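You operate a simulated robot arm through the tools that you are given. There is no shell and no other tool. Be economical: measure what you need, move in short steps, check, and stop when the job is done.

You run a simulated robot arm. Do the job below in one go: nothing can be reset, and whatever is moved stays where it is left.

Task
Try the magnets on the blue and yellow dot sleeves, then cap them.
Fine: Stainless lets the magnet go: push each magnet up to its sleeve and let go; blue cap on the blue dot sleeve, yellow cap on the yellow; press them home; the third sleeve and its magnet stay. Drop and damage nothing, leave nothing switched on.

Only the result counts: the job must be done as asked and must still hold three seconds after the hand-in. Knocking over, shifting, dropping, spilling or breaking anything else fails it. A push-on lid holds only when it is set on centred and level and pressed home; a screw cap is set on level and turned clockwise until tight.

Robot
A 6-joint arm with a two-finger parallel gripper, fixed in place. Base frame: the origin is at the foot of the arm, x ahead of it, y to its left, z up; the work surface is at about z = 0. Units: m, degrees, N and s.
With the tool pointing down near the work surface it reaches from about 0.16 to 0.42 m from the base axis. Its first joint turns from -66.0 to 66.0 degrees. Payload 1.57 kg.
Tool frame: the origin (TCP) lies between the finger pads and is the grasp point; the fingertips stand 0.03 m ahead of it; z points along the fingers, y is the line along which they close. Largest opening 0.08 m; finger width 0.017, thickness 0.012; the body of the gripper, 0.04 by 0.082 m, starts 0.08 m behind the TCP.
Orientation is told as [roll, pitch, yaw] about the base's x, y, z axes, in that order, counted from this pose: with the fingers straight down and closing along the base's y, the tool's x points along the base's -x, its y along +y and its z along -z.

Tools
- The arm moves only by the tool apply_moves. Its argument "steps" is a list of rows, each an object (a shift or turn left out is 0, a gripper value left out holds the last) with "rot": the turn, a rotation vector about the tool's x, y, z in degrees, a list of three; "slide": the shift along the tool's x, y, z in m, a list of three; "gripper": the gripper command, from -1 (fully open) to 1 (shut), values between in proportion. In form: [{"rot": [rx, ry, rz], "slide": [x, y, z], "gripper": gripper}, ...]. A call has 1 to 10 rows; each row shifts and turns the commanded pose from where the row before left it, along the tool's axes as they then stand. Rows are played at 5 a second. More than 0.05 m and 8.6 degrees between two rows, or a gripper value outside its range, and nothing of the call is played. Where a pose cannot be reached the arm comes as near as it can. A force on the tool above 40 N (or 10 N above the force at the start of the call, whichever is more), or a blocked arm, ends the call early, and 0.2 s more pass. Each finger travels about 0.153 m/s and halts on what it meets, pressing with about 30 N; the grip force reading is that of the motor and also rises with nothing between the fingers. The clock runs only during rows and for 0.2 s after the last one: add rows that do not move to give the fingers time. The reply holds the time, the measured pose of the TCP, the force on the tool along the base axes, the opening and the grip force, in the units named above and with some noise, with the torque about the TCP (base axes, N m) and any sound that the robot's microphone picked up.
- Cameras (640 x 400 px; columns grow to the right, rows downward): "scene" is fixed at [0.0696, -0.3407, 0.4259]; the picture's right is [0.64, -0.76, 0.00], its down [-0.42, -0.35, -0.84] and it looks along [0.64, 0.54, -0.55] (base axes); focal length 214 px, centre (320, 200). "wrist" rides on the gripper at [0.072, -0.007, -0.122] in the tool frame; the picture's right is [0.09, 1.00, 0.00], its down [-0.84, 0.08, -0.54] and it looks along [-0.54, 0.05, 0.84] (tool axes); focal length 238 px, centre (320, 200).
- get_image(camera): a new picture of that camera. It takes no simulated time.
- locate(camera, pixels): for up to 12 pixels [column, row] of the newest picture of that camera ("zoom" is the newest enlarged one), the place [x, y, z] in the base frame of the surface seen there, good to about 0.003 m. It takes no simulated time.
- close_up(camera, box): a new picture of the part [left, top, right, bottom] of that camera's present view, enlarged. It takes no simulated time.
- hand_in(): hands the job in; it is judged then, once.

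Keep the steps short. Do not move on a guess: measure, check each grasp and each placing, and mend mistakes. In all there are 80 turns and 46 pictures (those below and enlarged ones count). Leave the gripper open and the arm clear of the work at the hand-in unless told otherwise, and finish with a single line.

The tools are called after "Call:" as a command line: name --argument value ..., lists and objects as JSON in quotes. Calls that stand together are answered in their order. apply_moves: Moves the arm, as the interface text tells. Its arguments: {"type":"object","properties":{"steps":{"type":"array","items":{"type":"object","properties":{"rot":{"type":"array","items":{"type":"number"}},"slide":{"type":"array","items":{"type":"number"}},"gripper":{"type":"number"}}}}},"required":["steps"]} The other tools are called the same way: get_image (camera) takes a picture; locate (camera, pixels) gives the place of the surface under pixels of a picture; close_up (camera, box) takes an enlarged picture of a part of a camera's view; hand_in () hands the job in.

At the start:

```text
clock: 0.0
position: [0.2244, -0.0489, 0.3125]
ee_rot: [-0.1, -0.1, 0.0]
force: [0.9, -0.1, -1.1]
moment: [-0.01, -0.01, 0.01]
finger_gap: 0.08
finger_force: 0.1
```

scene: 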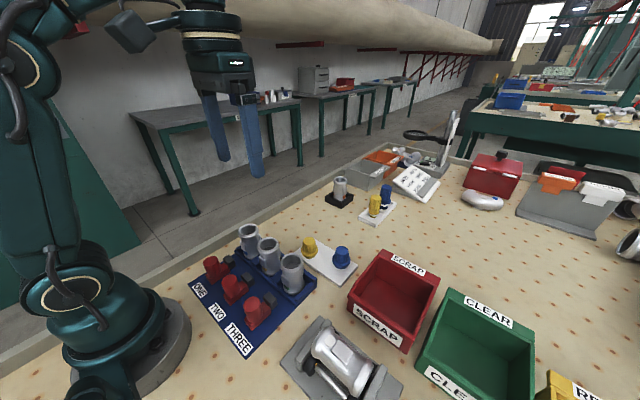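
wrist: 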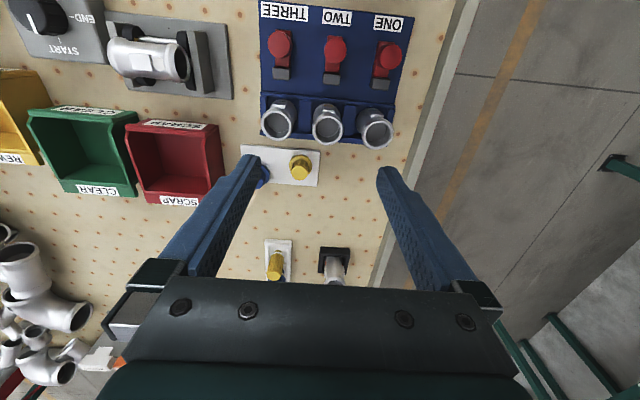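

I see a blue board with three sleeves and three red-handled sliders, plus caps on a white plate and other coloured parts further off. I'll enlarge both areas to find the dots.

Call:
close_up --camera "scene" --box '[180, 210, 370, 360]'

Call:
close_up --camera "wrist" --box '[220, 0, 440, 200]'

Call:
close_up --camera "scene" --box '[310, 140, 460, 240]'

```text
2.67 times, centred on (275, 285) of scene
```

zoom: 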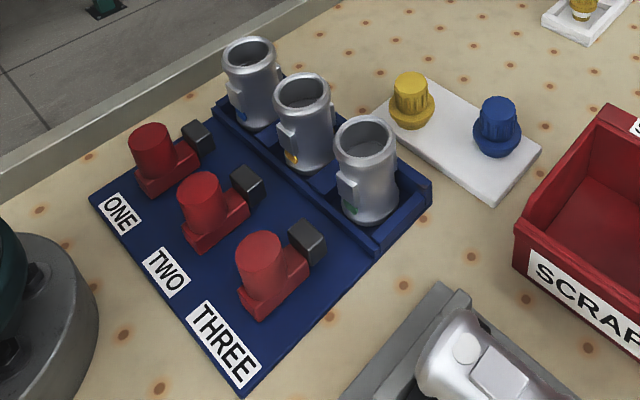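

```text
2.00 times, centred on (330, 100) of wrist
```

zoom: 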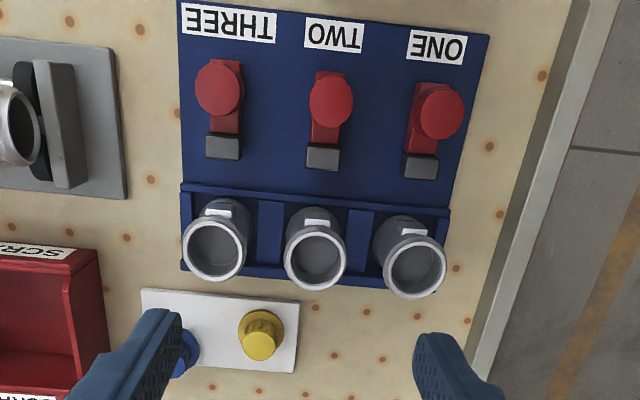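

```text
4.00 times, centred on (385, 190) of scene
```

zoom: 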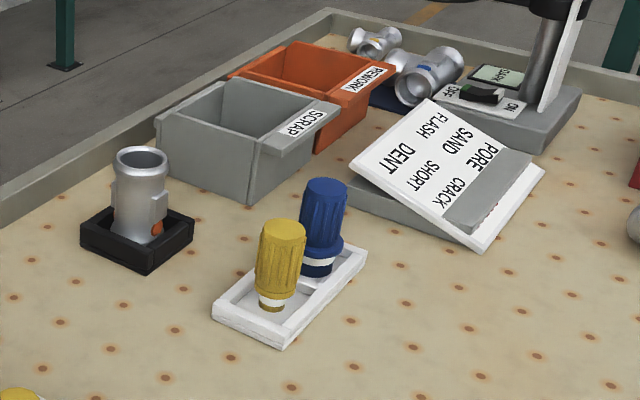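

Sleeve ONE has the blue dot, TWO the yellow, THREE a green one. The caps on the near white plate look like the right ones. I'll enlarge the scene view again and measure the parts there.

Call:
close_up --camera "scene" --box '[190, 210, 310, 310]'

Call:
locate --camera "wrist" --pixels '[[390, 55], [335, 50], [380, 83], [331, 78], [300, 168], [300, 158], [265, 183], [362, 130], [375, 146], [390, 130], [327, 142], [282, 155]]'

```text
4.00 times, centred on (250, 260) of scene
```

zoom: 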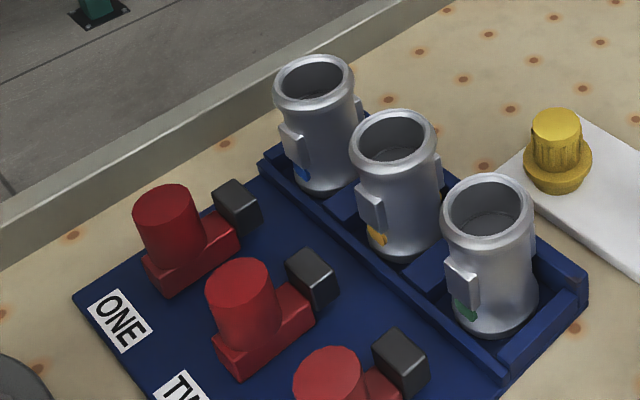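

```text
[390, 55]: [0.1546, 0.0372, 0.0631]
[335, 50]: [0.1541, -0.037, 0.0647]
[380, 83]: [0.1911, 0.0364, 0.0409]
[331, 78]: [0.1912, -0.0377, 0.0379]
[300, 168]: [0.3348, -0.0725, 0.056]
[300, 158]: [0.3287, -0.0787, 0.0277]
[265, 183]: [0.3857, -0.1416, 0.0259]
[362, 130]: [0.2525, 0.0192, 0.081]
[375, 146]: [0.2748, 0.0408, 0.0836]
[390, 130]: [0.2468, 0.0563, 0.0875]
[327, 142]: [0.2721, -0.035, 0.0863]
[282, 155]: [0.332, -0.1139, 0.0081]
```

Next I'll measure rims, handles and blocks on this enlarged view.

Call:
locate --camera "zoom" --pixels '[[277, 92], [350, 76], [310, 59], [318, 105], [353, 146], [432, 130], [391, 113], [396, 162], [166, 192], [240, 268], [240, 190], [315, 260]]'

Call:
locate --camera "scene" --pixels '[[309, 240], [341, 250], [341, 256], [309, 257], [341, 268], [375, 200], [386, 187], [340, 182], [230, 262], [255, 258]]'

```text
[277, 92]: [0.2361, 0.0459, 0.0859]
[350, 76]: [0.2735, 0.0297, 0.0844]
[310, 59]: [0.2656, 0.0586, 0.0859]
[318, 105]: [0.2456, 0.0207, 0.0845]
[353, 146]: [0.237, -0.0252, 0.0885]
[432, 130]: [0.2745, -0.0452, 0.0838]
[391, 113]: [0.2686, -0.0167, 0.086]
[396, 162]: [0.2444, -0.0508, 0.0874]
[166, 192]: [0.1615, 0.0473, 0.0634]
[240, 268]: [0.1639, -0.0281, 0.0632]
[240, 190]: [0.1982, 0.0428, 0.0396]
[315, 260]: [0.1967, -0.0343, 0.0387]
```

```text
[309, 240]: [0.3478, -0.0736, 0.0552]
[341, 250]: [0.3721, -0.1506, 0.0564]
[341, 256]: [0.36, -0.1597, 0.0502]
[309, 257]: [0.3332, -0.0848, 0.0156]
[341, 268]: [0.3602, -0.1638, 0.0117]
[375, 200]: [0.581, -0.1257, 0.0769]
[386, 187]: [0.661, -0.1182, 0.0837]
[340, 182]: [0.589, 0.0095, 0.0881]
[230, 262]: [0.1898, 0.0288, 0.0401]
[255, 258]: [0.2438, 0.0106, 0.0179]
```

The far coloured pieces lie at x≈0.6, out of reach. So the near plate holds the caps: yellow near (0.34,-0.08), blue near (0.37,-0.155). Sleeve ONE stands at about (0.255,0.039), TWO at (0.256,-0.035), with rims at z≈0.087. The handles are at x≈0.158, tops at z 0.064. I'll move above handle ONE with the fingers partly closed.

Call:
apply_moves --steps '[{"slide": [0.02, 0.03, 0.03], "gripper": -0.4}, {"slide": [0.02, 0.03, 0.03]}, {"slide": [0.02, 0.027, 0.03]}, {"slide": [0.006, 0, 0.04]}, {"slide": [0, 0, 0.03]}, {}]'

Call:
get_image --camera "wrist"

Call:
close_up --camera "scene" --box '[140, 150, 320, 330]'

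```text
clock: 1.4
position: [0.1566, 0.0361, 0.1559]
ee_rot: [-0.1, -0.1, 0.0]
force: [0.1, 0.6, 0.1]
moment: [0.01, 0.01, -0.01]
finger_gap: 0.056
finger_force: 0.1
```

```text
39 pictures are left
```

wrist: 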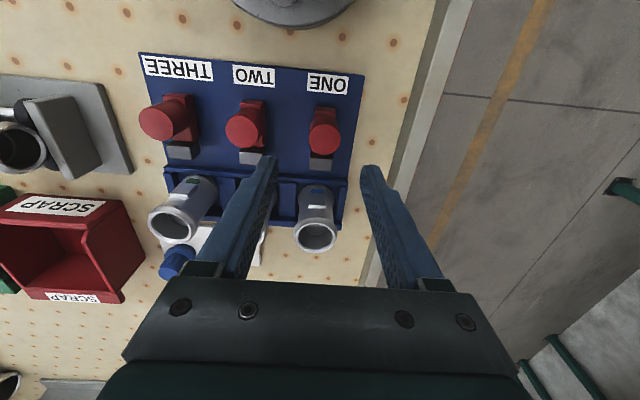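

```text
2.22 times, centred on (230, 240) of scene
```

zoom: 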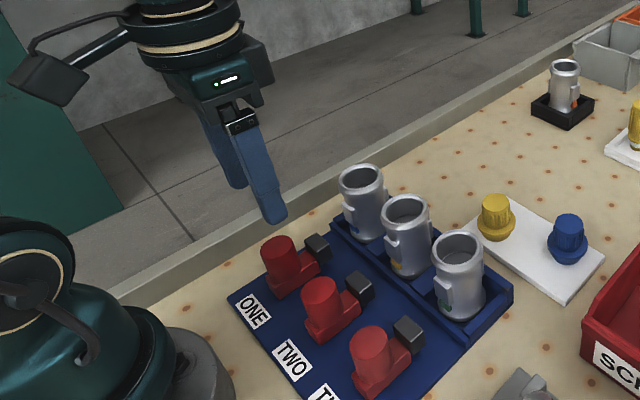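

Handle ONE shows at about (323,135) in the wrist view. I'll measure its edges and TWO's.

Call:
locate --camera "wrist" --pixels '[[311, 138], [336, 138], [323, 126], [323, 150], [230, 130], [258, 126], [322, 115], [321, 163], [335, 115], [311, 115], [321, 110]]'

```text
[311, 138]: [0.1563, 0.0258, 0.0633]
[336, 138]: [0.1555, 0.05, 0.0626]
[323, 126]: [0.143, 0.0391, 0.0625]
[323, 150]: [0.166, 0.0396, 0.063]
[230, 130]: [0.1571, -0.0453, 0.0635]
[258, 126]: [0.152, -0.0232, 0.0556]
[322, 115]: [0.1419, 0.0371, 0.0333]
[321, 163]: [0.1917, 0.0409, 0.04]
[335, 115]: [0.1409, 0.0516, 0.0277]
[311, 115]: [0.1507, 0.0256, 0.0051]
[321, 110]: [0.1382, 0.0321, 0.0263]
```

Handle ONE is centred at (0.155,0.038) and about 0.028 wide, with its top at 0.063. I'll go down to z≈0.063 and close on it.

Call:
apply_moves --steps '[{"slide": [0.0005, 0.002, 0.03]}, {"slide": [0, 0, 0.03]}, {"slide": [0, 0, 0.02]}, {"slide": [0, 0, 0.013]}, {}, {"gripper": 0.2}, {"gripper": 0.4}, {}, {}]'

Call:
close_up --camera "scene" --box '[160, 200, 310, 320]'

```text
clock: 3.4
position: [0.1557, 0.0394, 0.0606]
ee_rot: [0.0, -0.2, 0.0]
force: [0.1, 8.2, -2.6]
moment: [0.13, -0.07, 0.01]
finger_gap: 0.0311
finger_force: 3.9
```

```text
3.33 times, centred on (235, 260) of scene
```

zoom: 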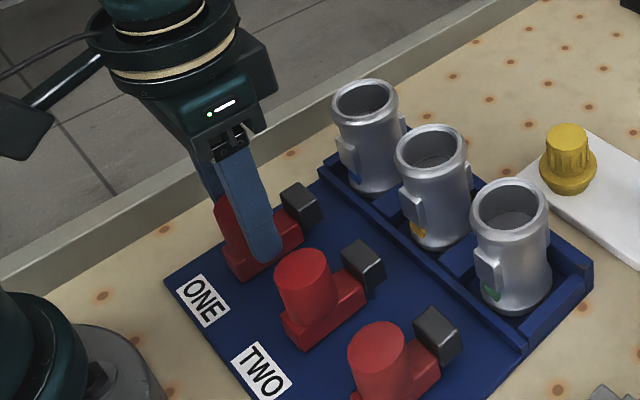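

The -y finger has met the handle first (force +8 N in y). I'll shift +1 mm in y, close fully and read.

Call:
apply_moves --steps '[{"slide": [0, 0.001, 0]}, {"gripper": 0.5}, {"gripper": 0.6}, {}]'

```text
clock: 4.4
position: [0.1577, 0.0405, 0.0609]
ee_rot: [-0.2, -0.2, 0.0]
force: [-0.7, -3.9, 9.1]
moment: [1.22, 0.18, 0.0]
finger_gap: 0.0289
finger_force: 38.8
```

Gripped at 0.029 m. Next I slide the magnet toward the sleeve (+x) in small steps and watch the force.

Call:
apply_moves --steps '[{"slide": [-0.004, 0, 0]}, {"slide": [-0.004, 0, 0]}, {"slide": [-0.004, 0, 0]}, {"slide": [-0.004, 0, 0]}]'

Call:
close_up --camera "scene" --box '[180, 200, 300, 300]'

```text
clock: 5.4
position: [0.1729, 0.0399, 0.0608]
ee_rot: [-0.2, 0.1, 0.0]
force: [-1.0, -14.8, -10.1]
moment: [0.6, -0.09, -0.12]
finger_gap: 0.029
finger_force: 39.0
```

```text
4.00 times, centred on (240, 250) of scene
```

zoom: 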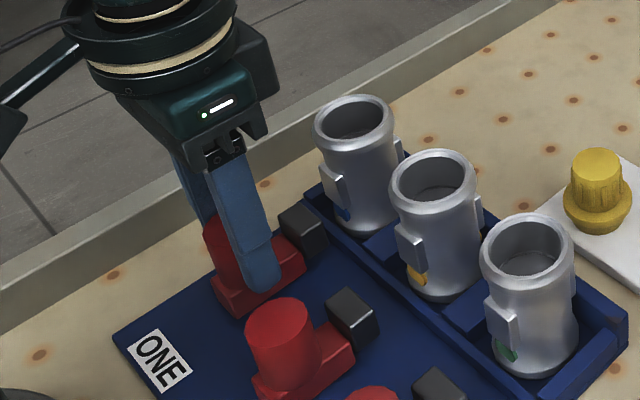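

The magnet follows. I ease y by -1 mm and keep pushing.

Call:
apply_moves --steps '[{"slide": [-0.003, -0.001, 0]}, {"slide": [-0.003, 0, 0]}, {"slide": [-0.003, 0, 0]}, {}]'

Call:
close_up --camera "scene" --box '[190, 210, 290, 290]'

```text
clock: 6.2
position: [0.1823, 0.041, 0.06]
ee_rot: [0.0, -0.1, -0.1]
force: [-0.5, -4.1, 3.6]
moment: [1.23, 0.18, 0.15]
finger_gap: 0.0289
finger_force: 39.5
stopped in row 3: the force on the tool passed its limit at 42 N (the readings are from after the stop); the commanded pose is now the measured one
```

```text
5.00 times, centred on (240, 250) of scene
```

zoom: 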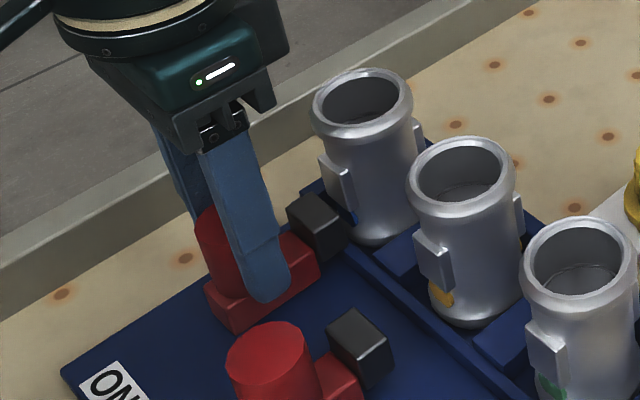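

The call stopped at 42 N. I'll check whether the block touches the sleeve.

Call:
locate --camera "zoom" --pixels '[[340, 228], [345, 245], [322, 165], [335, 190], [316, 205], [350, 262], [330, 280], [295, 205], [390, 360]]'

Call:
close_up --camera "wrist" --box '[250, 100, 410, 260]'

```text
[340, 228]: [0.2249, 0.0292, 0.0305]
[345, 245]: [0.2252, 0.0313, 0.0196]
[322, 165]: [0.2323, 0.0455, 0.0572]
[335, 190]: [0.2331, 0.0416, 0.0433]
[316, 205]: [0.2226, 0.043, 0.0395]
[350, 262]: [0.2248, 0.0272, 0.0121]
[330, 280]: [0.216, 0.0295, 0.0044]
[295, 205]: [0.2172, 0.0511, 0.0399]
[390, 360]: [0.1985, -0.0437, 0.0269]
```

```text
2.50 times, centred on (330, 180) of wrist
```

zoom: 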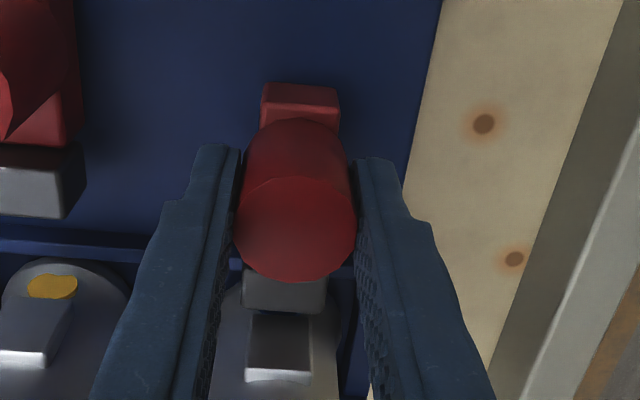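

The block front is at x≈0.226 and the sleeve boss at ≈0.232, so there are still a few mm to go. The stop may have come from grip jitter. I continue in 1.5 mm steps.

Call:
apply_moves --steps '[{}, {"slide": [-0.0015, 0, 0]}, {"slide": [-0.0015, 0, 0]}, {}]'

```text
clock: 7.2
position: [0.1851, 0.04, 0.0603]
ee_rot: [-0.1, 0.1, 0.0]
force: [-1.1, 3.4, -24.8]
moment: [0.89, 0.08, 0.03]
finger_gap: 0.029
finger_force: 39.0
```

x now reads 0.185 with no x force, so it is still moving freely. I ease z slightly down and continue.

Call:
apply_moves --steps '[{"slide": [-0.0015, 0, 0.0005]}, {"slide": [-0.0015, 0, 0]}, {}]'

Call:
close_up --camera "wrist" --box '[250, 100, 410, 260]'

```text
clock: 8.0
position: [0.1895, 0.0399, 0.0607]
ee_rot: [-0.1, -0.2, 0.0]
force: [-7.3, -7.2, 25.4]
moment: [0.54, 0.46, 0.1]
finger_gap: 0.0293
finger_force: 38.6
```

```text
2.50 times, centred on (330, 180) of wrist
```

zoom: 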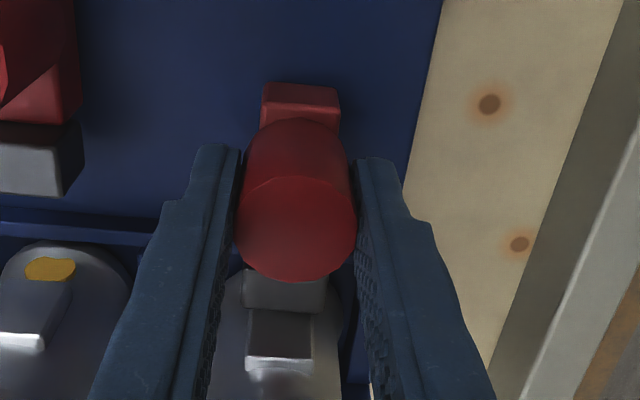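

The x force is now -7 N, which suggests contact is starting. One more 1 mm push to confirm.

Call:
apply_moves --steps '[{"slide": [-0.001, 0, 0]}, {}]'

Call:
close_up --camera "scene" --box '[190, 210, 290, 290]'

```text
clock: 8.3
position: [0.19, 0.0394, 0.0618]
ee_rot: [-0.1, -0.2, 0.1]
force: [-1.5, -2.7, 2.9]
moment: [0.69, -0.09, -0.01]
finger_gap: 0.029
finger_force: 38.9
stopped in row 1: the force on the tool passed its limit at 45 N (the readings are from after the stop); the commanded pose is now the measured one
```

```text
5.00 times, centred on (240, 250) of scene
```

zoom: 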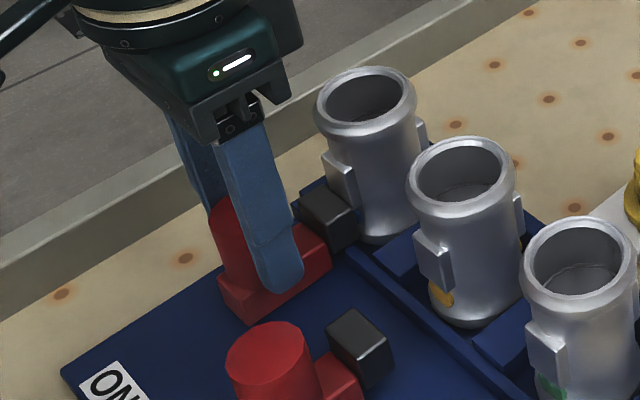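

Sleeve ONE's rim shifted about 3 enlarged px, so the magnet does touch the sleeve. I'll let go by opening to the partial width.

Call:
apply_moves --steps '[{"gripper": 0.1}, {"gripper": -0.2}, {"gripper": -0.4}, {}, {}]'

Call:
close_up --camera "scene" --box '[190, 210, 290, 290]'

```text
clock: 9.6
position: [0.1898, 0.0407, 0.0607]
ee_rot: [-0.1, -0.1, 0.1]
force: [-0.5, -0.5, 0.1]
moment: [0.01, 0.0, -0.04]
finger_gap: 0.0561
finger_force: 0.0
```

```text
5.00 times, centred on (240, 250) of scene
```

zoom: 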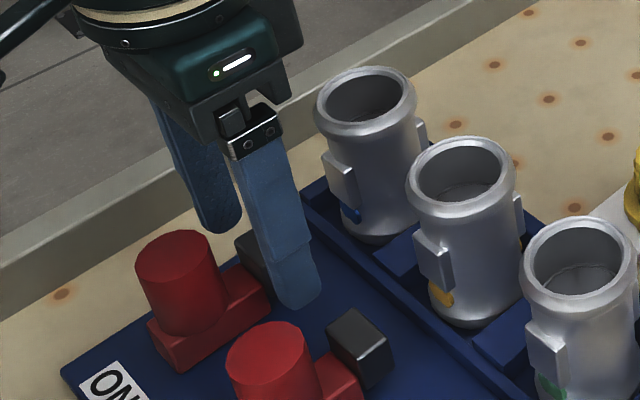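

The magnet sprang back, so sleeve ONE is stainless. I'll rise and move over handle TWO at (0.156,-0.034).

Call:
apply_moves --steps '[{"slide": [0, 0, -0.03]}, {"slide": [0, 0, -0.03]}, {"slide": [0.017, -0.037, 0]}, {"slide": [0.0165, -0.0375, 0]}, {}]'

Call:
get_image --camera "wrist"

```text
clock: 10.8
position: [0.1547, -0.0358, 0.1209]
ee_rot: [-0.1, -0.1, 0.1]
force: [-0.1, -0.5, 0.1]
moment: [-0.01, -0.01, -0.02]
finger_gap: 0.0561
finger_force: 0.1
```

```text
30 pictures are left
```

wrist: 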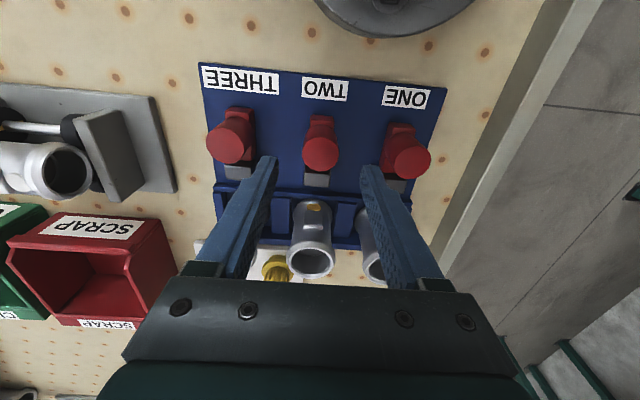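

Handle TWO is at (321,152), between the fingers. I check its edges.

Call:
locate --camera "wrist" --pixels '[[304, 154], [337, 154], [320, 154], [308, 125], [335, 125]]'

```text
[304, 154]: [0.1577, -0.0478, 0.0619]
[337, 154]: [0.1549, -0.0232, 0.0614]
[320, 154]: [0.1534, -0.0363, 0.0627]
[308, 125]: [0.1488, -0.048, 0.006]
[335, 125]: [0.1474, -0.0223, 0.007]
```

The centre is at y≈-0.035. I'll descend to z≈0.061 and close.

Call:
apply_moves --steps '[{"slide": [-0.001, 0.001, 0.03]}, {"slide": [0, 0, 0.02]}, {"slide": [0, 0, 0.01]}, {}, {"gripper": 0.1}, {"gripper": 0.3}, {}]'

```text
clock: 12.3
position: [0.1566, -0.0348, 0.058]
ee_rot: [0.0, -0.2, 0.0]
force: [0.2, 3.0, -1.3]
moment: [0.04, 0.03, 0.0]
finger_gap: 0.0305
finger_force: 1.5
```

Light touch on the -y finger. I shift +0.6 mm and grip.

Call:
apply_moves --steps '[{"slide": [0, 0.0006, -0.001], "gripper": 0.4}, {"gripper": 0.55}, {}, {"slide": [-0.004, 0, 0]}, {"slide": [-0.004, 0, 0]}, {"slide": [-0.004, 0, 0]}, {}]'

```text
clock: 13.0
position: [0.156, -0.0349, 0.0607]
ee_rot: [-0.3, -0.1, 0.1]
force: [1.2, -7.4, -1.4]
moment: [0.8, 0.07, 0.02]
finger_gap: 0.0291
finger_force: 38.9
stopped in row 3: the force on the tool passed its limit at 42 N (the readings are from after the stop); the commanded pose is now the measured one
```

Gripped, and the force has settled after the stop. I slide toward the sleeve.

Call:
apply_moves --steps '[{}, {"slide": [-0.004, 0, 0]}, {"slide": [-0.004, 0, 0]}, {"slide": [-0.004, 0, 0]}, {"slide": [-0.004, 0, 0]}, {"slide": [-0.004, 0, 0]}, {"slide": [-0.004, 0, 0]}]'

```text
clock: 14.6
position: [0.1777, -0.0346, 0.0604]
ee_rot: [-0.2, 0.1, 0.1]
force: [-0.8, -14.7, -35.4]
moment: [0.8, -0.29, 0.07]
finger_gap: 0.0291
finger_force: 39.0
```

The slide goes freely, apart from a constraint force in z. I continue with small relief.

Call:
apply_moves --steps '[{"slide": [-0.001, -0.0003, 0.0005]}, {"slide": [-0.002, 0, 0]}, {"slide": [-0.002, 0, 0]}, {}]'

Call:
close_up --camera "scene" --box '[200, 220, 300, 300]'

```text
clock: 15.6
position: [0.1865, -0.0347, 0.0599]
ee_rot: [0.0, -0.4, 0.1]
force: [-1.0, 21.6, 27.9]
moment: [1.01, 0.83, 0.17]
finger_gap: 0.0293
finger_force: 38.9
```

```text
5.00 times, centred on (250, 260) of scene
```

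zoom: 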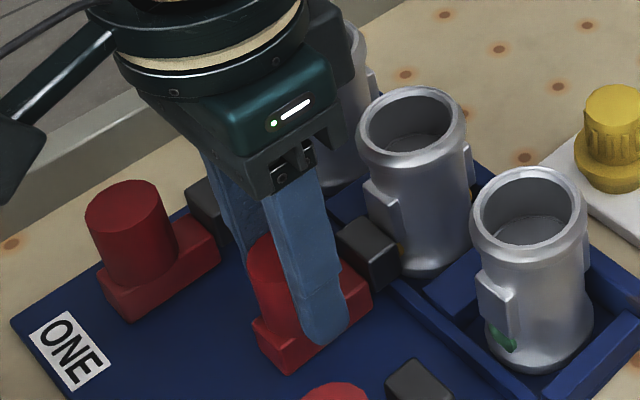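

The block is close to sleeve TWO. I push 1 mm at a time until contact.

Call:
apply_moves --steps '[{"slide": [-0.001, 0.0002, -0.0003]}, {"slide": [-0.001, 0, 0]}, {}]'

```text
clock: 16.4
position: [0.1886, -0.0348, 0.0603]
ee_rot: [-0.2, -0.2, 0.2]
force: [-1.1, -8.2, 10.7]
moment: [0.83, -1.12, -0.33]
finger_gap: 0.0291
finger_force: 38.9
```

Call:
apply_moves --steps '[{"slide": [-0.001, 0, 0]}, {"slide": [-0.001, 0, 0]}, {}]'

Call:
close_up --camera "scene" --box '[200, 220, 300, 300]'

```text
clock: 17.2
position: [0.1883, -0.0344, 0.0598]
ee_rot: [-0.3, 0.1, 0.2]
force: [-3.7, -19.6, 12.7]
moment: [0.7, -0.08, -0.08]
finger_gap: 0.0293
finger_force: 39.1
```

```text
5.00 times, centred on (250, 260) of scene
```

zoom: 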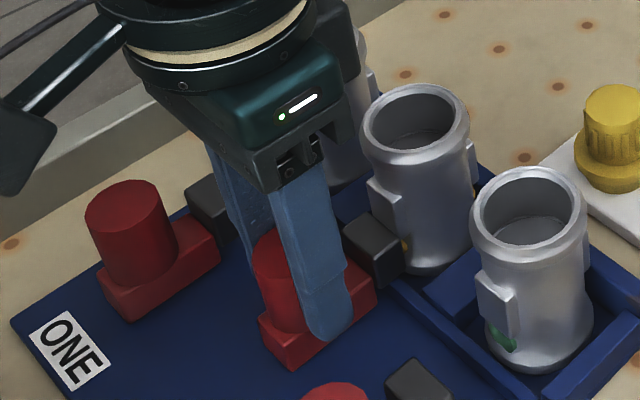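

Travel stalled at x=0.188 and the sleeve's rim nudged about 4 enlarged px, so it is in contact. I let go.

Call:
apply_moves --steps '[{"gripper": 0.1}, {"gripper": -0.2}, {"gripper": -0.4}, {}, {}]'

Call:
close_up --camera "scene" --box '[190, 210, 310, 310]'

```text
clock: 18.4
position: [0.1912, -0.0342, 0.0607]
ee_rot: [-0.2, 0.0, 0.1]
force: [0.5, 0.2, -0.5]
moment: [0.04, 0.03, -0.02]
finger_gap: 0.056
finger_force: 0.1
```

```text
4.00 times, centred on (250, 260) of scene
```

zoom: 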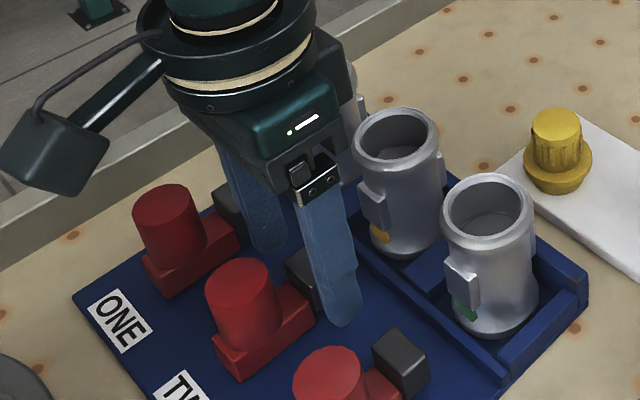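

Magnet TWO sprang back as well. I'll rise and travel toward the caps, staying high.

Call:
apply_moves --steps '[{"slide": [0, 0, -0.03]}, {"slide": [0, 0, -0.04]}, {"slide": [0, 0, -0.045]}, {"slide": [-0.025, -0.01, -0.03]}, {"slide": [-0.03, -0.015, 0]}, {"slide": [-0.03, -0.015, 0]}, {"slide": [-0.025, -0.01, 0]}, {}]'

Call:
get_image --camera "wrist"

Call:
close_up --camera "scene" --box '[230, 210, 370, 300]'

```text
clock: 20.2
position: [0.2974, -0.0825, 0.2015]
ee_rot: [-0.2, 0.0, 0.3]
force: [-1.0, 0.5, -0.6]
moment: [-0.02, 0.01, 0.0]
finger_gap: 0.0562
finger_force: 0.1
```

```text
26 pictures are left
```

wrist: 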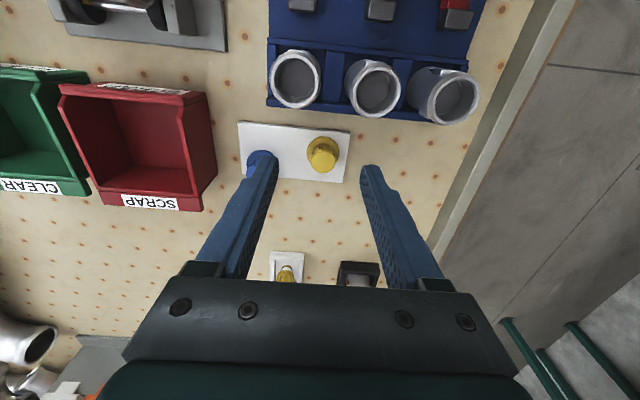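

```text
4.44 times, centred on (300, 255) of scene
```

zoom: 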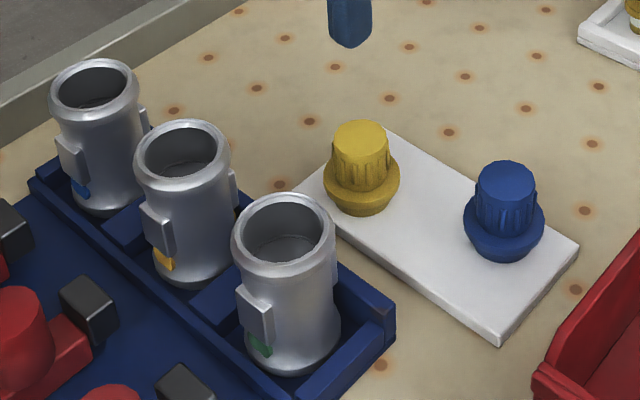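

Each cap has a knob on top, a flange, and a plug below. I measure the caps and both sleeve rims.

Call:
locate --camera "zoom" --pixels '[[361, 130], [345, 165], [380, 165], [361, 175], [327, 180], [397, 180], [505, 172], [490, 205], [508, 212], [467, 225], [541, 228]]'

Call:
locate --camera "wrist" --pixels '[[312, 158], [335, 158], [323, 150], [323, 167], [323, 138], [373, 62], [373, 115], [348, 90], [399, 90], [430, 100], [477, 98], [455, 122]]'

```text
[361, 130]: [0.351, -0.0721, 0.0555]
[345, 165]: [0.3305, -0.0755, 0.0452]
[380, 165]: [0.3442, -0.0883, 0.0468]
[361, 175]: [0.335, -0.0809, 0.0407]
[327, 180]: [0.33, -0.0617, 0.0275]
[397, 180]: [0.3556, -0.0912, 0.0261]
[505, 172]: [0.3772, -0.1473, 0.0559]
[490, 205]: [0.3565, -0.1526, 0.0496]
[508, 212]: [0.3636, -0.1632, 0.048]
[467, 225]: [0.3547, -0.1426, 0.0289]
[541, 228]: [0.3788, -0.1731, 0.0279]
```

```text
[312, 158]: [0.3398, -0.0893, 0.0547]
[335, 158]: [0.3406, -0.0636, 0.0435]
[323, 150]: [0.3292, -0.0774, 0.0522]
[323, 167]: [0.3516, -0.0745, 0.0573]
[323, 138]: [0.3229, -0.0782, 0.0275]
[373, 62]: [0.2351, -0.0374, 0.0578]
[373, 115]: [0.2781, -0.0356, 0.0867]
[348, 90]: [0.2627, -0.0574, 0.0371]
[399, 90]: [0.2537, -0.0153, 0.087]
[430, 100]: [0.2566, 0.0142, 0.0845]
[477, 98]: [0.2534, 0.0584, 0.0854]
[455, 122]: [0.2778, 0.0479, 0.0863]
```

The yellow cap is at ≈(0.342,-0.0765) with its knob from z 0.028 to 0.056, and the blue cap at ≈(0.367,-0.158). I move above the yellow cap at z≈0.11 and check.

Call:
apply_moves --steps '[{"slide": [-0.0225, 0.003, 0.03]}, {"slide": [-0.0225, 0.003, 0.03]}, {"slide": [0, 0, 0.03]}, {}]'

Call:
get_image --camera "wrist"

```text
clock: 21.2
position: [0.3434, -0.0755, 0.1131]
ee_rot: [-0.2, -0.1, 0.1]
force: [0.3, -0.4, -0.8]
moment: [-0.01, -0.01, 0.02]
finger_gap: 0.0559
finger_force: 0.0
```

```text
24 pictures are left
```

wrist: 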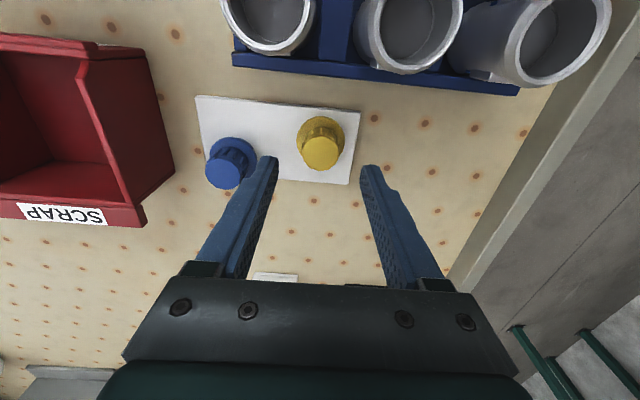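

The yellow knob is centred at (321,152), between the fingers. I check its measured edges.

Call:
locate --camera "wrist" --pixels '[[305, 152], [337, 152], [321, 140], [321, 167], [301, 132], [343, 132], [215, 180], [247, 180], [230, 168], [230, 186], [347, 170]]'

```text
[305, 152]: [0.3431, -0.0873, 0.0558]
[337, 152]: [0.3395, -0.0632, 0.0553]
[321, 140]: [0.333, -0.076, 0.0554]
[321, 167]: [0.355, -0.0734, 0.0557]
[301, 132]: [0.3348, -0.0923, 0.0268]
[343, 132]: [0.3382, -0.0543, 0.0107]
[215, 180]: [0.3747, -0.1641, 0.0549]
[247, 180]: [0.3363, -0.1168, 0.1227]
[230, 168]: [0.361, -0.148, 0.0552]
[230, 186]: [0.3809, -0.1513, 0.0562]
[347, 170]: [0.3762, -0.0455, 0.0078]
```

The knob centre is (0.3435,-0.075) and about 0.024 wide, directly below the TCP. I descend to z≈0.062 and close gently.

Call:
apply_moves --steps '[{"slide": [0, 0, 0.025]}, {"slide": [0, 0, 0.018]}, {"slide": [0, 0, 0.008]}, {}, {"gripper": 0.1}, {"gripper": 0.3}, {"gripper": 0.38}, {}]'

```text
clock: 23.0
position: [0.3437, -0.0769, 0.065]
ee_rot: [-0.3, -0.1, 0.1]
force: [-0.7, -0.1, 0.5]
moment: [0.02, -0.03, 0.0]
finger_gap: 0.028
finger_force: 29.8
```

The knob is held at 0.028 m with no side force. I firm the grip, lift, and look.

Call:
apply_moves --steps '[{"gripper": 0.6}, {}, {"slide": [0, 0, -0.01]}, {"slide": [0, 0, -0.03]}, {"slide": [0, 0, -0.04]}, {"slide": [0, 0, -0.03]}, {}]'

Call:
close_up --camera "scene" --box '[230, 160, 370, 290]'

Call:
get_image --camera "wrist"

```text
clock: 24.6
position: [0.3443, -0.0783, 0.1755]
ee_rot: [-0.2, 0.0, 0.0]
force: [-0.5, -0.3, -0.3]
moment: [0.0, -0.04, 0.01]
finger_gap: 0.0284
finger_force: 29.9
```

```text
3.08 times, centred on (300, 225) of scene
```

zoom: 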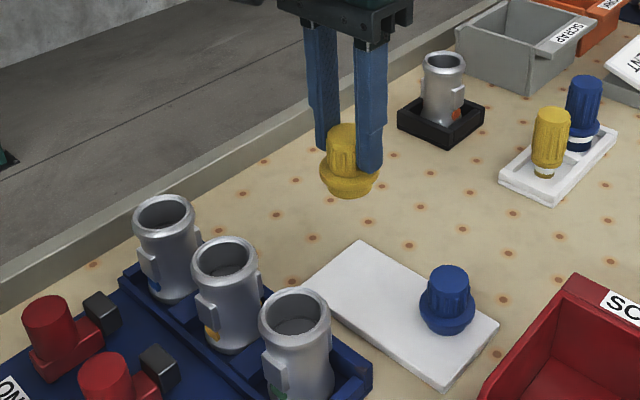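

```text
22 pictures are left
```

wrist: 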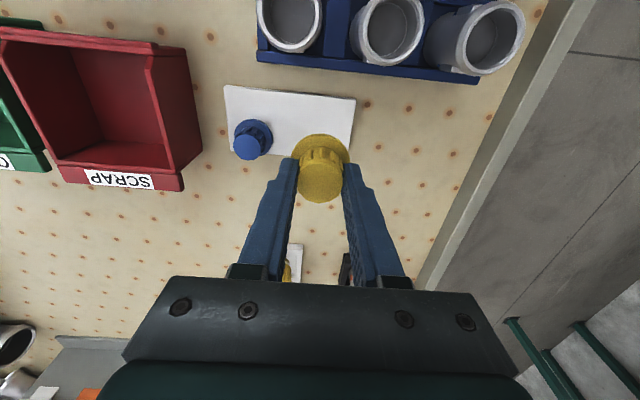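

The cap is held level. I measure rim TWO in both views, along with the held cap.

Call:
locate --camera "zoom" --pixels '[[195, 262], [256, 255], [222, 240], [231, 278], [205, 245], [247, 272], [210, 277], [242, 241], [322, 178], [375, 182], [345, 128]]'

Call:
locate --camera "wrist" --pixels '[[353, 25], [424, 35], [390, 63], [362, 52], [414, 57], [430, 48], [520, 35], [480, 73], [305, 183], [340, 183], [321, 168], [321, 200]]'

```text
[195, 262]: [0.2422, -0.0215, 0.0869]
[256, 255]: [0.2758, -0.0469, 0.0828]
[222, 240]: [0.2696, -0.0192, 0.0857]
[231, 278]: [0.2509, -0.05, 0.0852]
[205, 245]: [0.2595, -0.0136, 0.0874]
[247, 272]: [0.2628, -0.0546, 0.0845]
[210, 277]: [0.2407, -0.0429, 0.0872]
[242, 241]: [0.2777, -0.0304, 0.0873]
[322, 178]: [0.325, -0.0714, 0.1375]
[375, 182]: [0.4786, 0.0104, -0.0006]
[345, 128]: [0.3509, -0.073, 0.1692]
```

```text
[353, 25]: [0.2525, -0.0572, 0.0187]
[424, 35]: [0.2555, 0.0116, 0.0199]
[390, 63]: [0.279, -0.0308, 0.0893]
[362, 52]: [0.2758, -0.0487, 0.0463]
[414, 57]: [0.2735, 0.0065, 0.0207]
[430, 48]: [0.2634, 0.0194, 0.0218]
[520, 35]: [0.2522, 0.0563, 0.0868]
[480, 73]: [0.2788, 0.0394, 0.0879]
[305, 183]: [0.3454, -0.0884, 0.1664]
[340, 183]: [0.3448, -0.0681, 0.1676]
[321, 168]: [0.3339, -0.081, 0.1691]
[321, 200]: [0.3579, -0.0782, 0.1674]
```

Rim TWO's centre comes to (0.260,-0.035), z 0.087. The cap is centred on the TCP. I carry it over the sleeve at the present height.

Call:
apply_moves --steps '[{"slide": [0.028, 0.0145, 0]}, {"slide": [0.028, 0.0145, 0]}, {"slide": [0.0283, 0.0143, 0]}, {}, {}]'

Call:
apply_moves --steps '[{}]'

Call:
close_up --camera "scene" --box '[190, 160, 330, 290]'

```text
clock: 25.8
position: [0.2589, -0.0344, 0.1762]
ee_rot: [-0.3, -0.1, 0.1]
force: [0.2, -0.5, 0.0]
moment: [-0.03, 0.01, -0.02]
finger_gap: 0.0282
finger_force: 30.0
```

```text
clock: 26.2
position: [0.2593, -0.0337, 0.1766]
ee_rot: [-0.2, -0.1, 0.2]
force: [-0.6, -0.6, -0.7]
moment: [0.01, 0.0, 0.02]
finger_gap: 0.0284
finger_force: 29.9
```

```text
3.08 times, centred on (260, 225) of scene
```

zoom: 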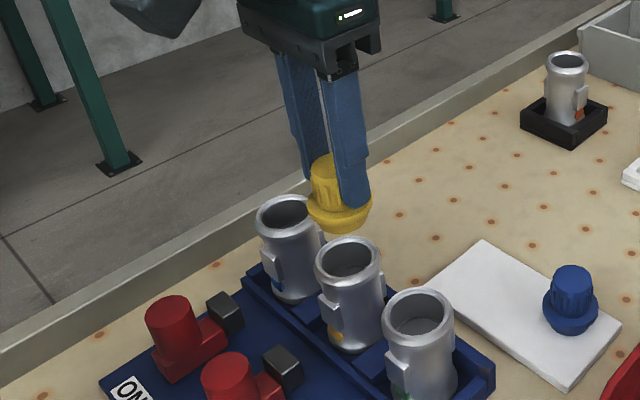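

I correct by about 1 mm, lower to z≈0.15, and look at the alignment.

Call:
apply_moves --steps '[{"slide": [-0.0007, -0.0008, 0.012]}, {"slide": [0, 0, 0.012]}, {}, {}]'

Call:
close_up --camera "scene" --box '[220, 200, 300, 270]'

Call:
close_up --camera "wrist" --box '[240, 100, 400, 260]'

```text
clock: 27.2
position: [0.2603, -0.037, 0.1507]
ee_rot: [-0.2, -0.2, 0.2]
force: [0.3, -1.0, 0.0]
moment: [0.0, -0.04, 0.03]
finger_gap: 0.0284
finger_force: 30.1
```

```text
5.71 times, centred on (260, 235) of scene
```

zoom: 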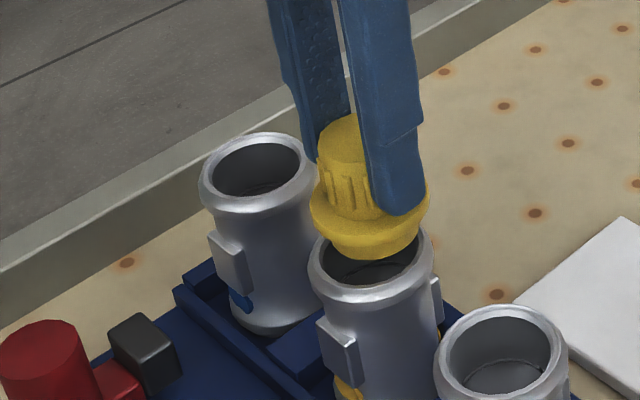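

```text
2.50 times, centred on (320, 180) of wrist
```

zoom: 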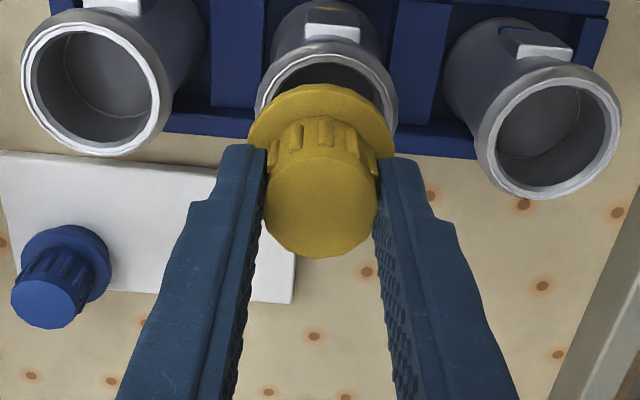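

The cap looks nearly aligned. To refine it, I measure rim and flange points in this same wrist view.

Call:
locate --camera "zoom" --pixels '[[261, 95], [280, 65], [325, 47], [372, 65], [392, 95], [252, 130], [392, 140], [322, 92], [265, 110], [375, 105]]'

Call:
apply_moves --steps '[{}]'

```text
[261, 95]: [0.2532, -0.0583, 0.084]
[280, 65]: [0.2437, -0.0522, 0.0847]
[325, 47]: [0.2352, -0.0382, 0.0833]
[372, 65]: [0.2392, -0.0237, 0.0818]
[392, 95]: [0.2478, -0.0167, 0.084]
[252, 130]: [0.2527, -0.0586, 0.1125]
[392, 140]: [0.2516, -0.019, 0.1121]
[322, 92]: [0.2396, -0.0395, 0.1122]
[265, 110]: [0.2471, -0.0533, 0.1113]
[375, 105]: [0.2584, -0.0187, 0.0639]
```

```text
clock: 27.6
position: [0.259, -0.0366, 0.1492]
ee_rot: [-0.1, -0.1, 0.2]
force: [-0.3, 0.2, -1.0]
moment: [-0.01, 0.02, 0.01]
finger_gap: 0.0285
finger_force: 30.0
```

Comparing circle fits, the rim lies about 3 mm toward -x and 1 mm toward +y of the cap. I shift 2.5 mm and 1.2 mm, then re-measure in both views.

Call:
apply_moves --steps '[{"slide": [0.0025, 0.0012, 0]}, {}, {}]'

Call:
close_up --camera "scene" --box '[230, 200, 290, 260]'

Call:
locate --camera "zoom" --pixels '[[330, 200], [320, 100]]'

```text
clock: 28.4
position: [0.2563, -0.0363, 0.1508]
ee_rot: [-0.1, -0.1, 0.3]
force: [0.5, 0.1, -1.6]
moment: [0.02, -0.04, 0.03]
finger_gap: 0.0283
finger_force: 29.8
```

```text
6.67 times, centred on (260, 230) of scene
```

zoom: 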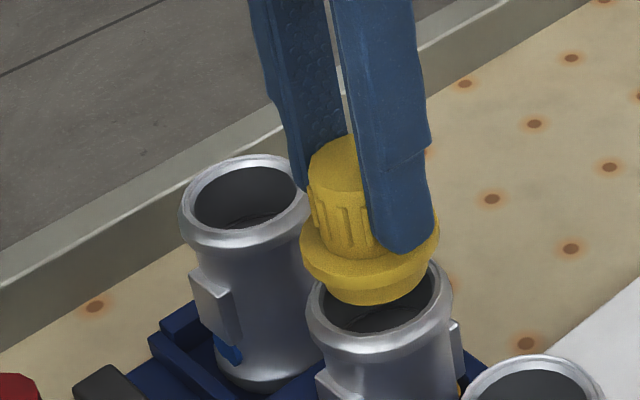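

```text
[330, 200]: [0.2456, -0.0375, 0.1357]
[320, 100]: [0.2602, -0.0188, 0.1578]
```

Sideways alignment in the scene view now matches: flange centre column 369 and rim 379.5, against 379.6 expected with parallax. I check the other direction with the wrist view.

Call:
close_up --camera "wrist" --box '[260, 90, 380, 190]'

Call:
locate --camera "zoom" --pixels '[[320, 60], [320, 150]]'

```text
4.00 times, centred on (320, 140) of wrist
```

zoom: 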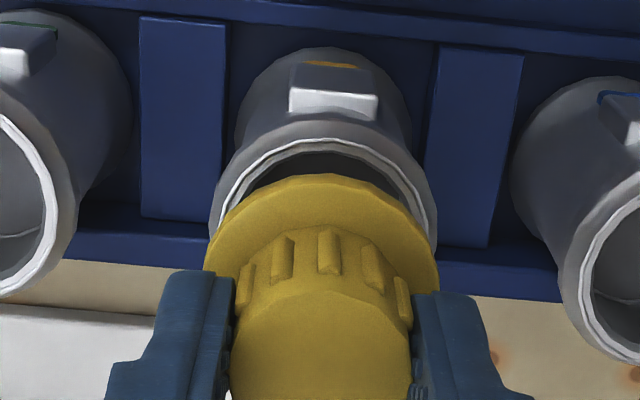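

```text
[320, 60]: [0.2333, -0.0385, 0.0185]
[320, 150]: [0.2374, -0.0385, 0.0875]
```

Both views now agree within about 1 mm, with a small +y and +x residual. I apply 0.4 mm and lower slowly, watching force.

Call:
apply_moves --steps '[{"slide": [-0.0004, 0.0004, 0.003]}, {"slide": [0, 0, 0.003]}, {"slide": [0, 0, 0.003]}, {"slide": [0, 0, 0.002]}, {}]'

Call:
close_up --camera "scene" --box '[230, 210, 290, 270]'

```text
clock: 29.6
position: [0.2572, -0.0351, 0.1387]
ee_rot: [-0.3, -0.1, 0.2]
force: [-0.7, -0.2, -0.2]
moment: [0.01, -0.02, 0.04]
finger_gap: 0.0282
finger_force: 29.8
```

```text
6.67 times, centred on (260, 240) of scene
```

zoom: 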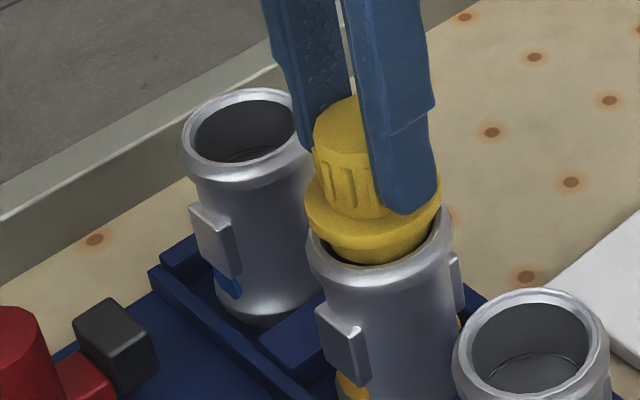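

The plug is entering the bore without force. I continue 2 mm at a time.

Call:
apply_moves --steps '[{"slide": [0, 0, 0.002]}, {"slide": [0, 0, 0.002]}, {"slide": [0, 0, 0.0015]}, {}]'

Call:
close_up --camera "scene" --box '[230, 210, 290, 270]'

```text
clock: 30.6
position: [0.257, -0.0361, 0.1345]
ee_rot: [-0.3, -0.1, 0.2]
force: [-0.9, 0.3, -0.5]
moment: [0.0, 0.07, -0.02]
finger_gap: 0.0282
finger_force: 30.3
```

```text
6.67 times, centred on (260, 240) of scene
```

zoom: 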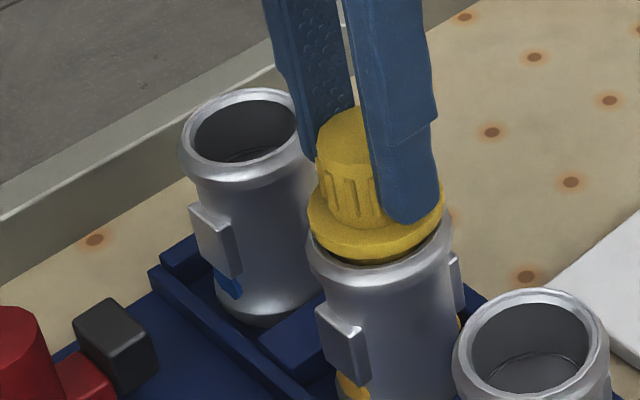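

Nicely concentric (flange centre column 376, rim 379). I continue down until it seats.

Call:
apply_moves --steps '[{"slide": [0, 0, 0.0015]}, {"slide": [0, 0, 0.0015]}, {"slide": [0, 0, 0.0015]}, {"slide": [0, 0, 0.001]}, {}]'

```text
clock: 31.8
position: [0.2585, -0.0342, 0.1288]
ee_rot: [-0.4, -0.1, 0.2]
force: [-6.2, -7.2, 21.7]
moment: [-0.43, 0.1, -0.05]
finger_gap: 0.0281
finger_force: 30.5
```

Contact force is 22 N. I continue pressing in 1 mm steps.

Call:
apply_moves --steps '[{"slide": [0, 0, 0.001]}, {"slide": [0, 0, 0.001]}, {}]'

Call:
close_up --camera "scene" --box '[230, 210, 290, 270]'

```text
clock: 32.6
position: [0.2596, -0.0334, 0.1259]
ee_rot: [-0.4, -0.2, 0.2]
force: [-1.6, -8.9, 22.3]
moment: [-0.6, -0.03, 0.0]
finger_gap: 0.0278
finger_force: 30.2
```

```text
6.67 times, centred on (260, 240) of scene
```

zoom: 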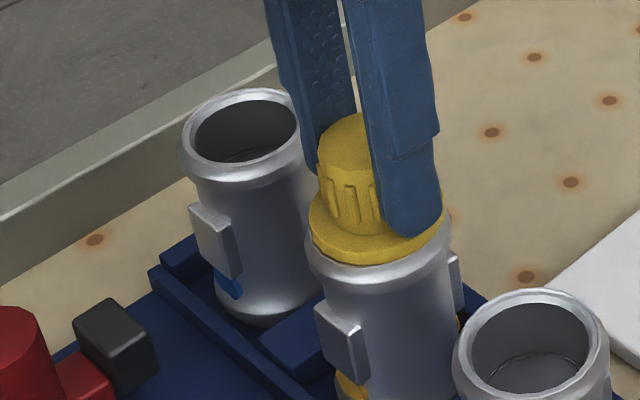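

The cap is sinking in with its flange almost on the rim. I keep pressing.

Call:
apply_moves --steps '[{"slide": [0, -0.0004, 0.001]}, {"slide": [0, 0, 0.001]}, {"slide": [0, 0, 0.001]}, {}]'

```text
clock: 33.6
position: [0.2585, -0.0351, 0.1241]
ee_rot: [-0.3, -0.3, -0.1]
force: [4.9, -0.7, 26.7]
moment: [0.14, -0.2, -0.02]
finger_gap: 0.0285
finger_force: 30.0
```

Call:
apply_moves --steps '[{"slide": [0, 0, 0.001]}, {"slide": [0, 0, 0.001]}, {"slide": [0, 0, 0.001]}, {"slide": [0, 0, 0.001]}, {}]'

Call:
close_up --camera "scene" --box '[230, 210, 290, 270]'

```text
clock: 34.1
position: [0.2585, -0.0341, 0.1234]
ee_rot: [-0.2, -0.3, 0.2]
force: [0.0, 1.6, 6.1]
moment: [0.11, 0.13, -0.02]
finger_gap: 0.0286
finger_force: 29.7
stopped in row 2: the force on the tool passed its limit at 44 N (the readings are from after the stop); the commanded pose is now the measured one
```

```text
6.67 times, centred on (260, 240) of scene
```

zoom: 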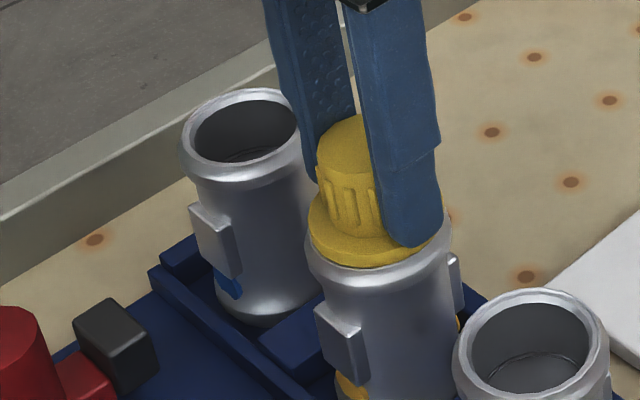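

44 N reached. The fingertips now rest near the flange. I press once more to see if it moves further.

Call:
apply_moves --steps '[{"slide": [0, 0, 0.001]}, {"slide": [0, 0, 0.001]}, {"slide": [0, 0, 0.001]}, {"slide": [0, 0, 0.001]}, {}]'

```text
clock: 34.7
position: [0.2583, -0.0343, 0.1238]
ee_rot: [-0.1, -0.3, 0.3]
force: [-1.6, 1.6, 8.3]
moment: [0.16, 0.17, 0.0]
finger_gap: 0.0286
finger_force: 30.2
stopped in row 2: the force on the tool passed its limit at 45 N (the readings are from after the stop); the commanded pose is now the measured one
```

It no longer moves (z≈0.1235). I release, rise, and inspect.

Call:
apply_moves --steps '[{"slide": [0, 0, -0.0005], "gripper": 0.1}, {"gripper": -0.1}, {"gripper": -0.2}, {}, {"slide": [0, 0, -0.02]}, {"slide": [0, 0, -0.03]}, {"slide": [0, 0, -0.03]}, {}]'

Call:
close_up --camera "scene" --box '[230, 205, 310, 275]'

Call:
locate --camera "zoom" --pixels '[[345, 165], [320, 175], [355, 175], [337, 150], [310, 235], [345, 250], [385, 225], [350, 262], [305, 250], [390, 235]]'

```text
clock: 36.5
position: [0.2581, -0.0349, 0.2044]
ee_rot: [-0.1, -0.4, 0.2]
force: [0.0, 0.0, 0.3]
moment: [0.0, -0.01, 0.02]
finger_gap: 0.0481
finger_force: 0.1
```

```text
5.71 times, centred on (270, 240) of scene
```

zoom: 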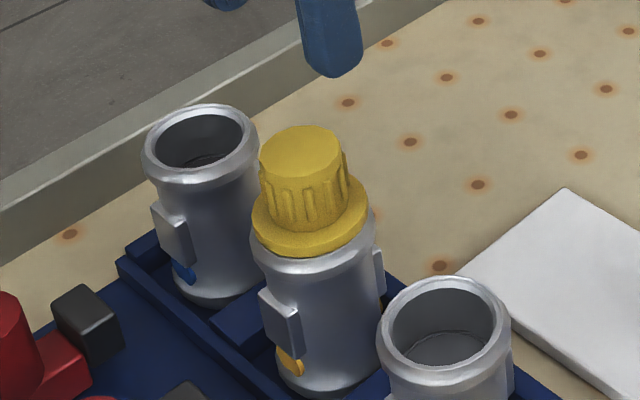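

```text
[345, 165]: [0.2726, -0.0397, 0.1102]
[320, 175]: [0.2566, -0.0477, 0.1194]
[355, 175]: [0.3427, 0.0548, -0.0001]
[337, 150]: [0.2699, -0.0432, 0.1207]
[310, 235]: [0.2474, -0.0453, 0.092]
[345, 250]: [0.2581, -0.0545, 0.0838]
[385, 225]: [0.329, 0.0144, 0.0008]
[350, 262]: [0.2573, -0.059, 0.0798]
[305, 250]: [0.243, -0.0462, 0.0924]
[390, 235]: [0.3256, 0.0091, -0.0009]
```

The yellow cap sits level with its flange on the rim. Now I move over the blue cap at ≈(0.368,-0.157).

Call:
apply_moves --steps '[{"slide": [-0.0275, -0.0305, 0], "gripper": -0.4}, {"slide": [-0.0275, -0.0305, 0]}, {"slide": [-0.0275, -0.0305, 0]}, {"slide": [-0.0275, -0.0305, 0.03]}, {"slide": [0, 0, 0.03]}, {"slide": [0, 0, 0.025]}, {}]'

Call:
get_image --camera "wrist"

Call:
locate --camera "wrist" --pixels '[[305, 152], [337, 152], [321, 140], [321, 165], [321, 152]]'

```text
refused: row 4 steps farther than a row can; nothing moved
```

```text
11 pictures are left
```

wrist: 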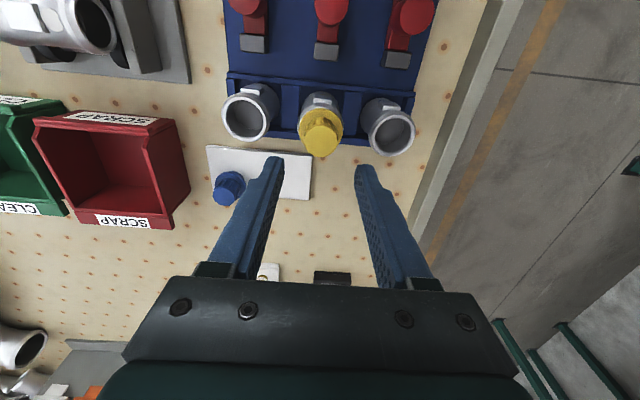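

```text
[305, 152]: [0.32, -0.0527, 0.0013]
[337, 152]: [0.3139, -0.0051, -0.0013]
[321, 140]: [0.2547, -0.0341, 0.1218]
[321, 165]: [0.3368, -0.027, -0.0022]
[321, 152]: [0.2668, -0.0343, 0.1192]
```

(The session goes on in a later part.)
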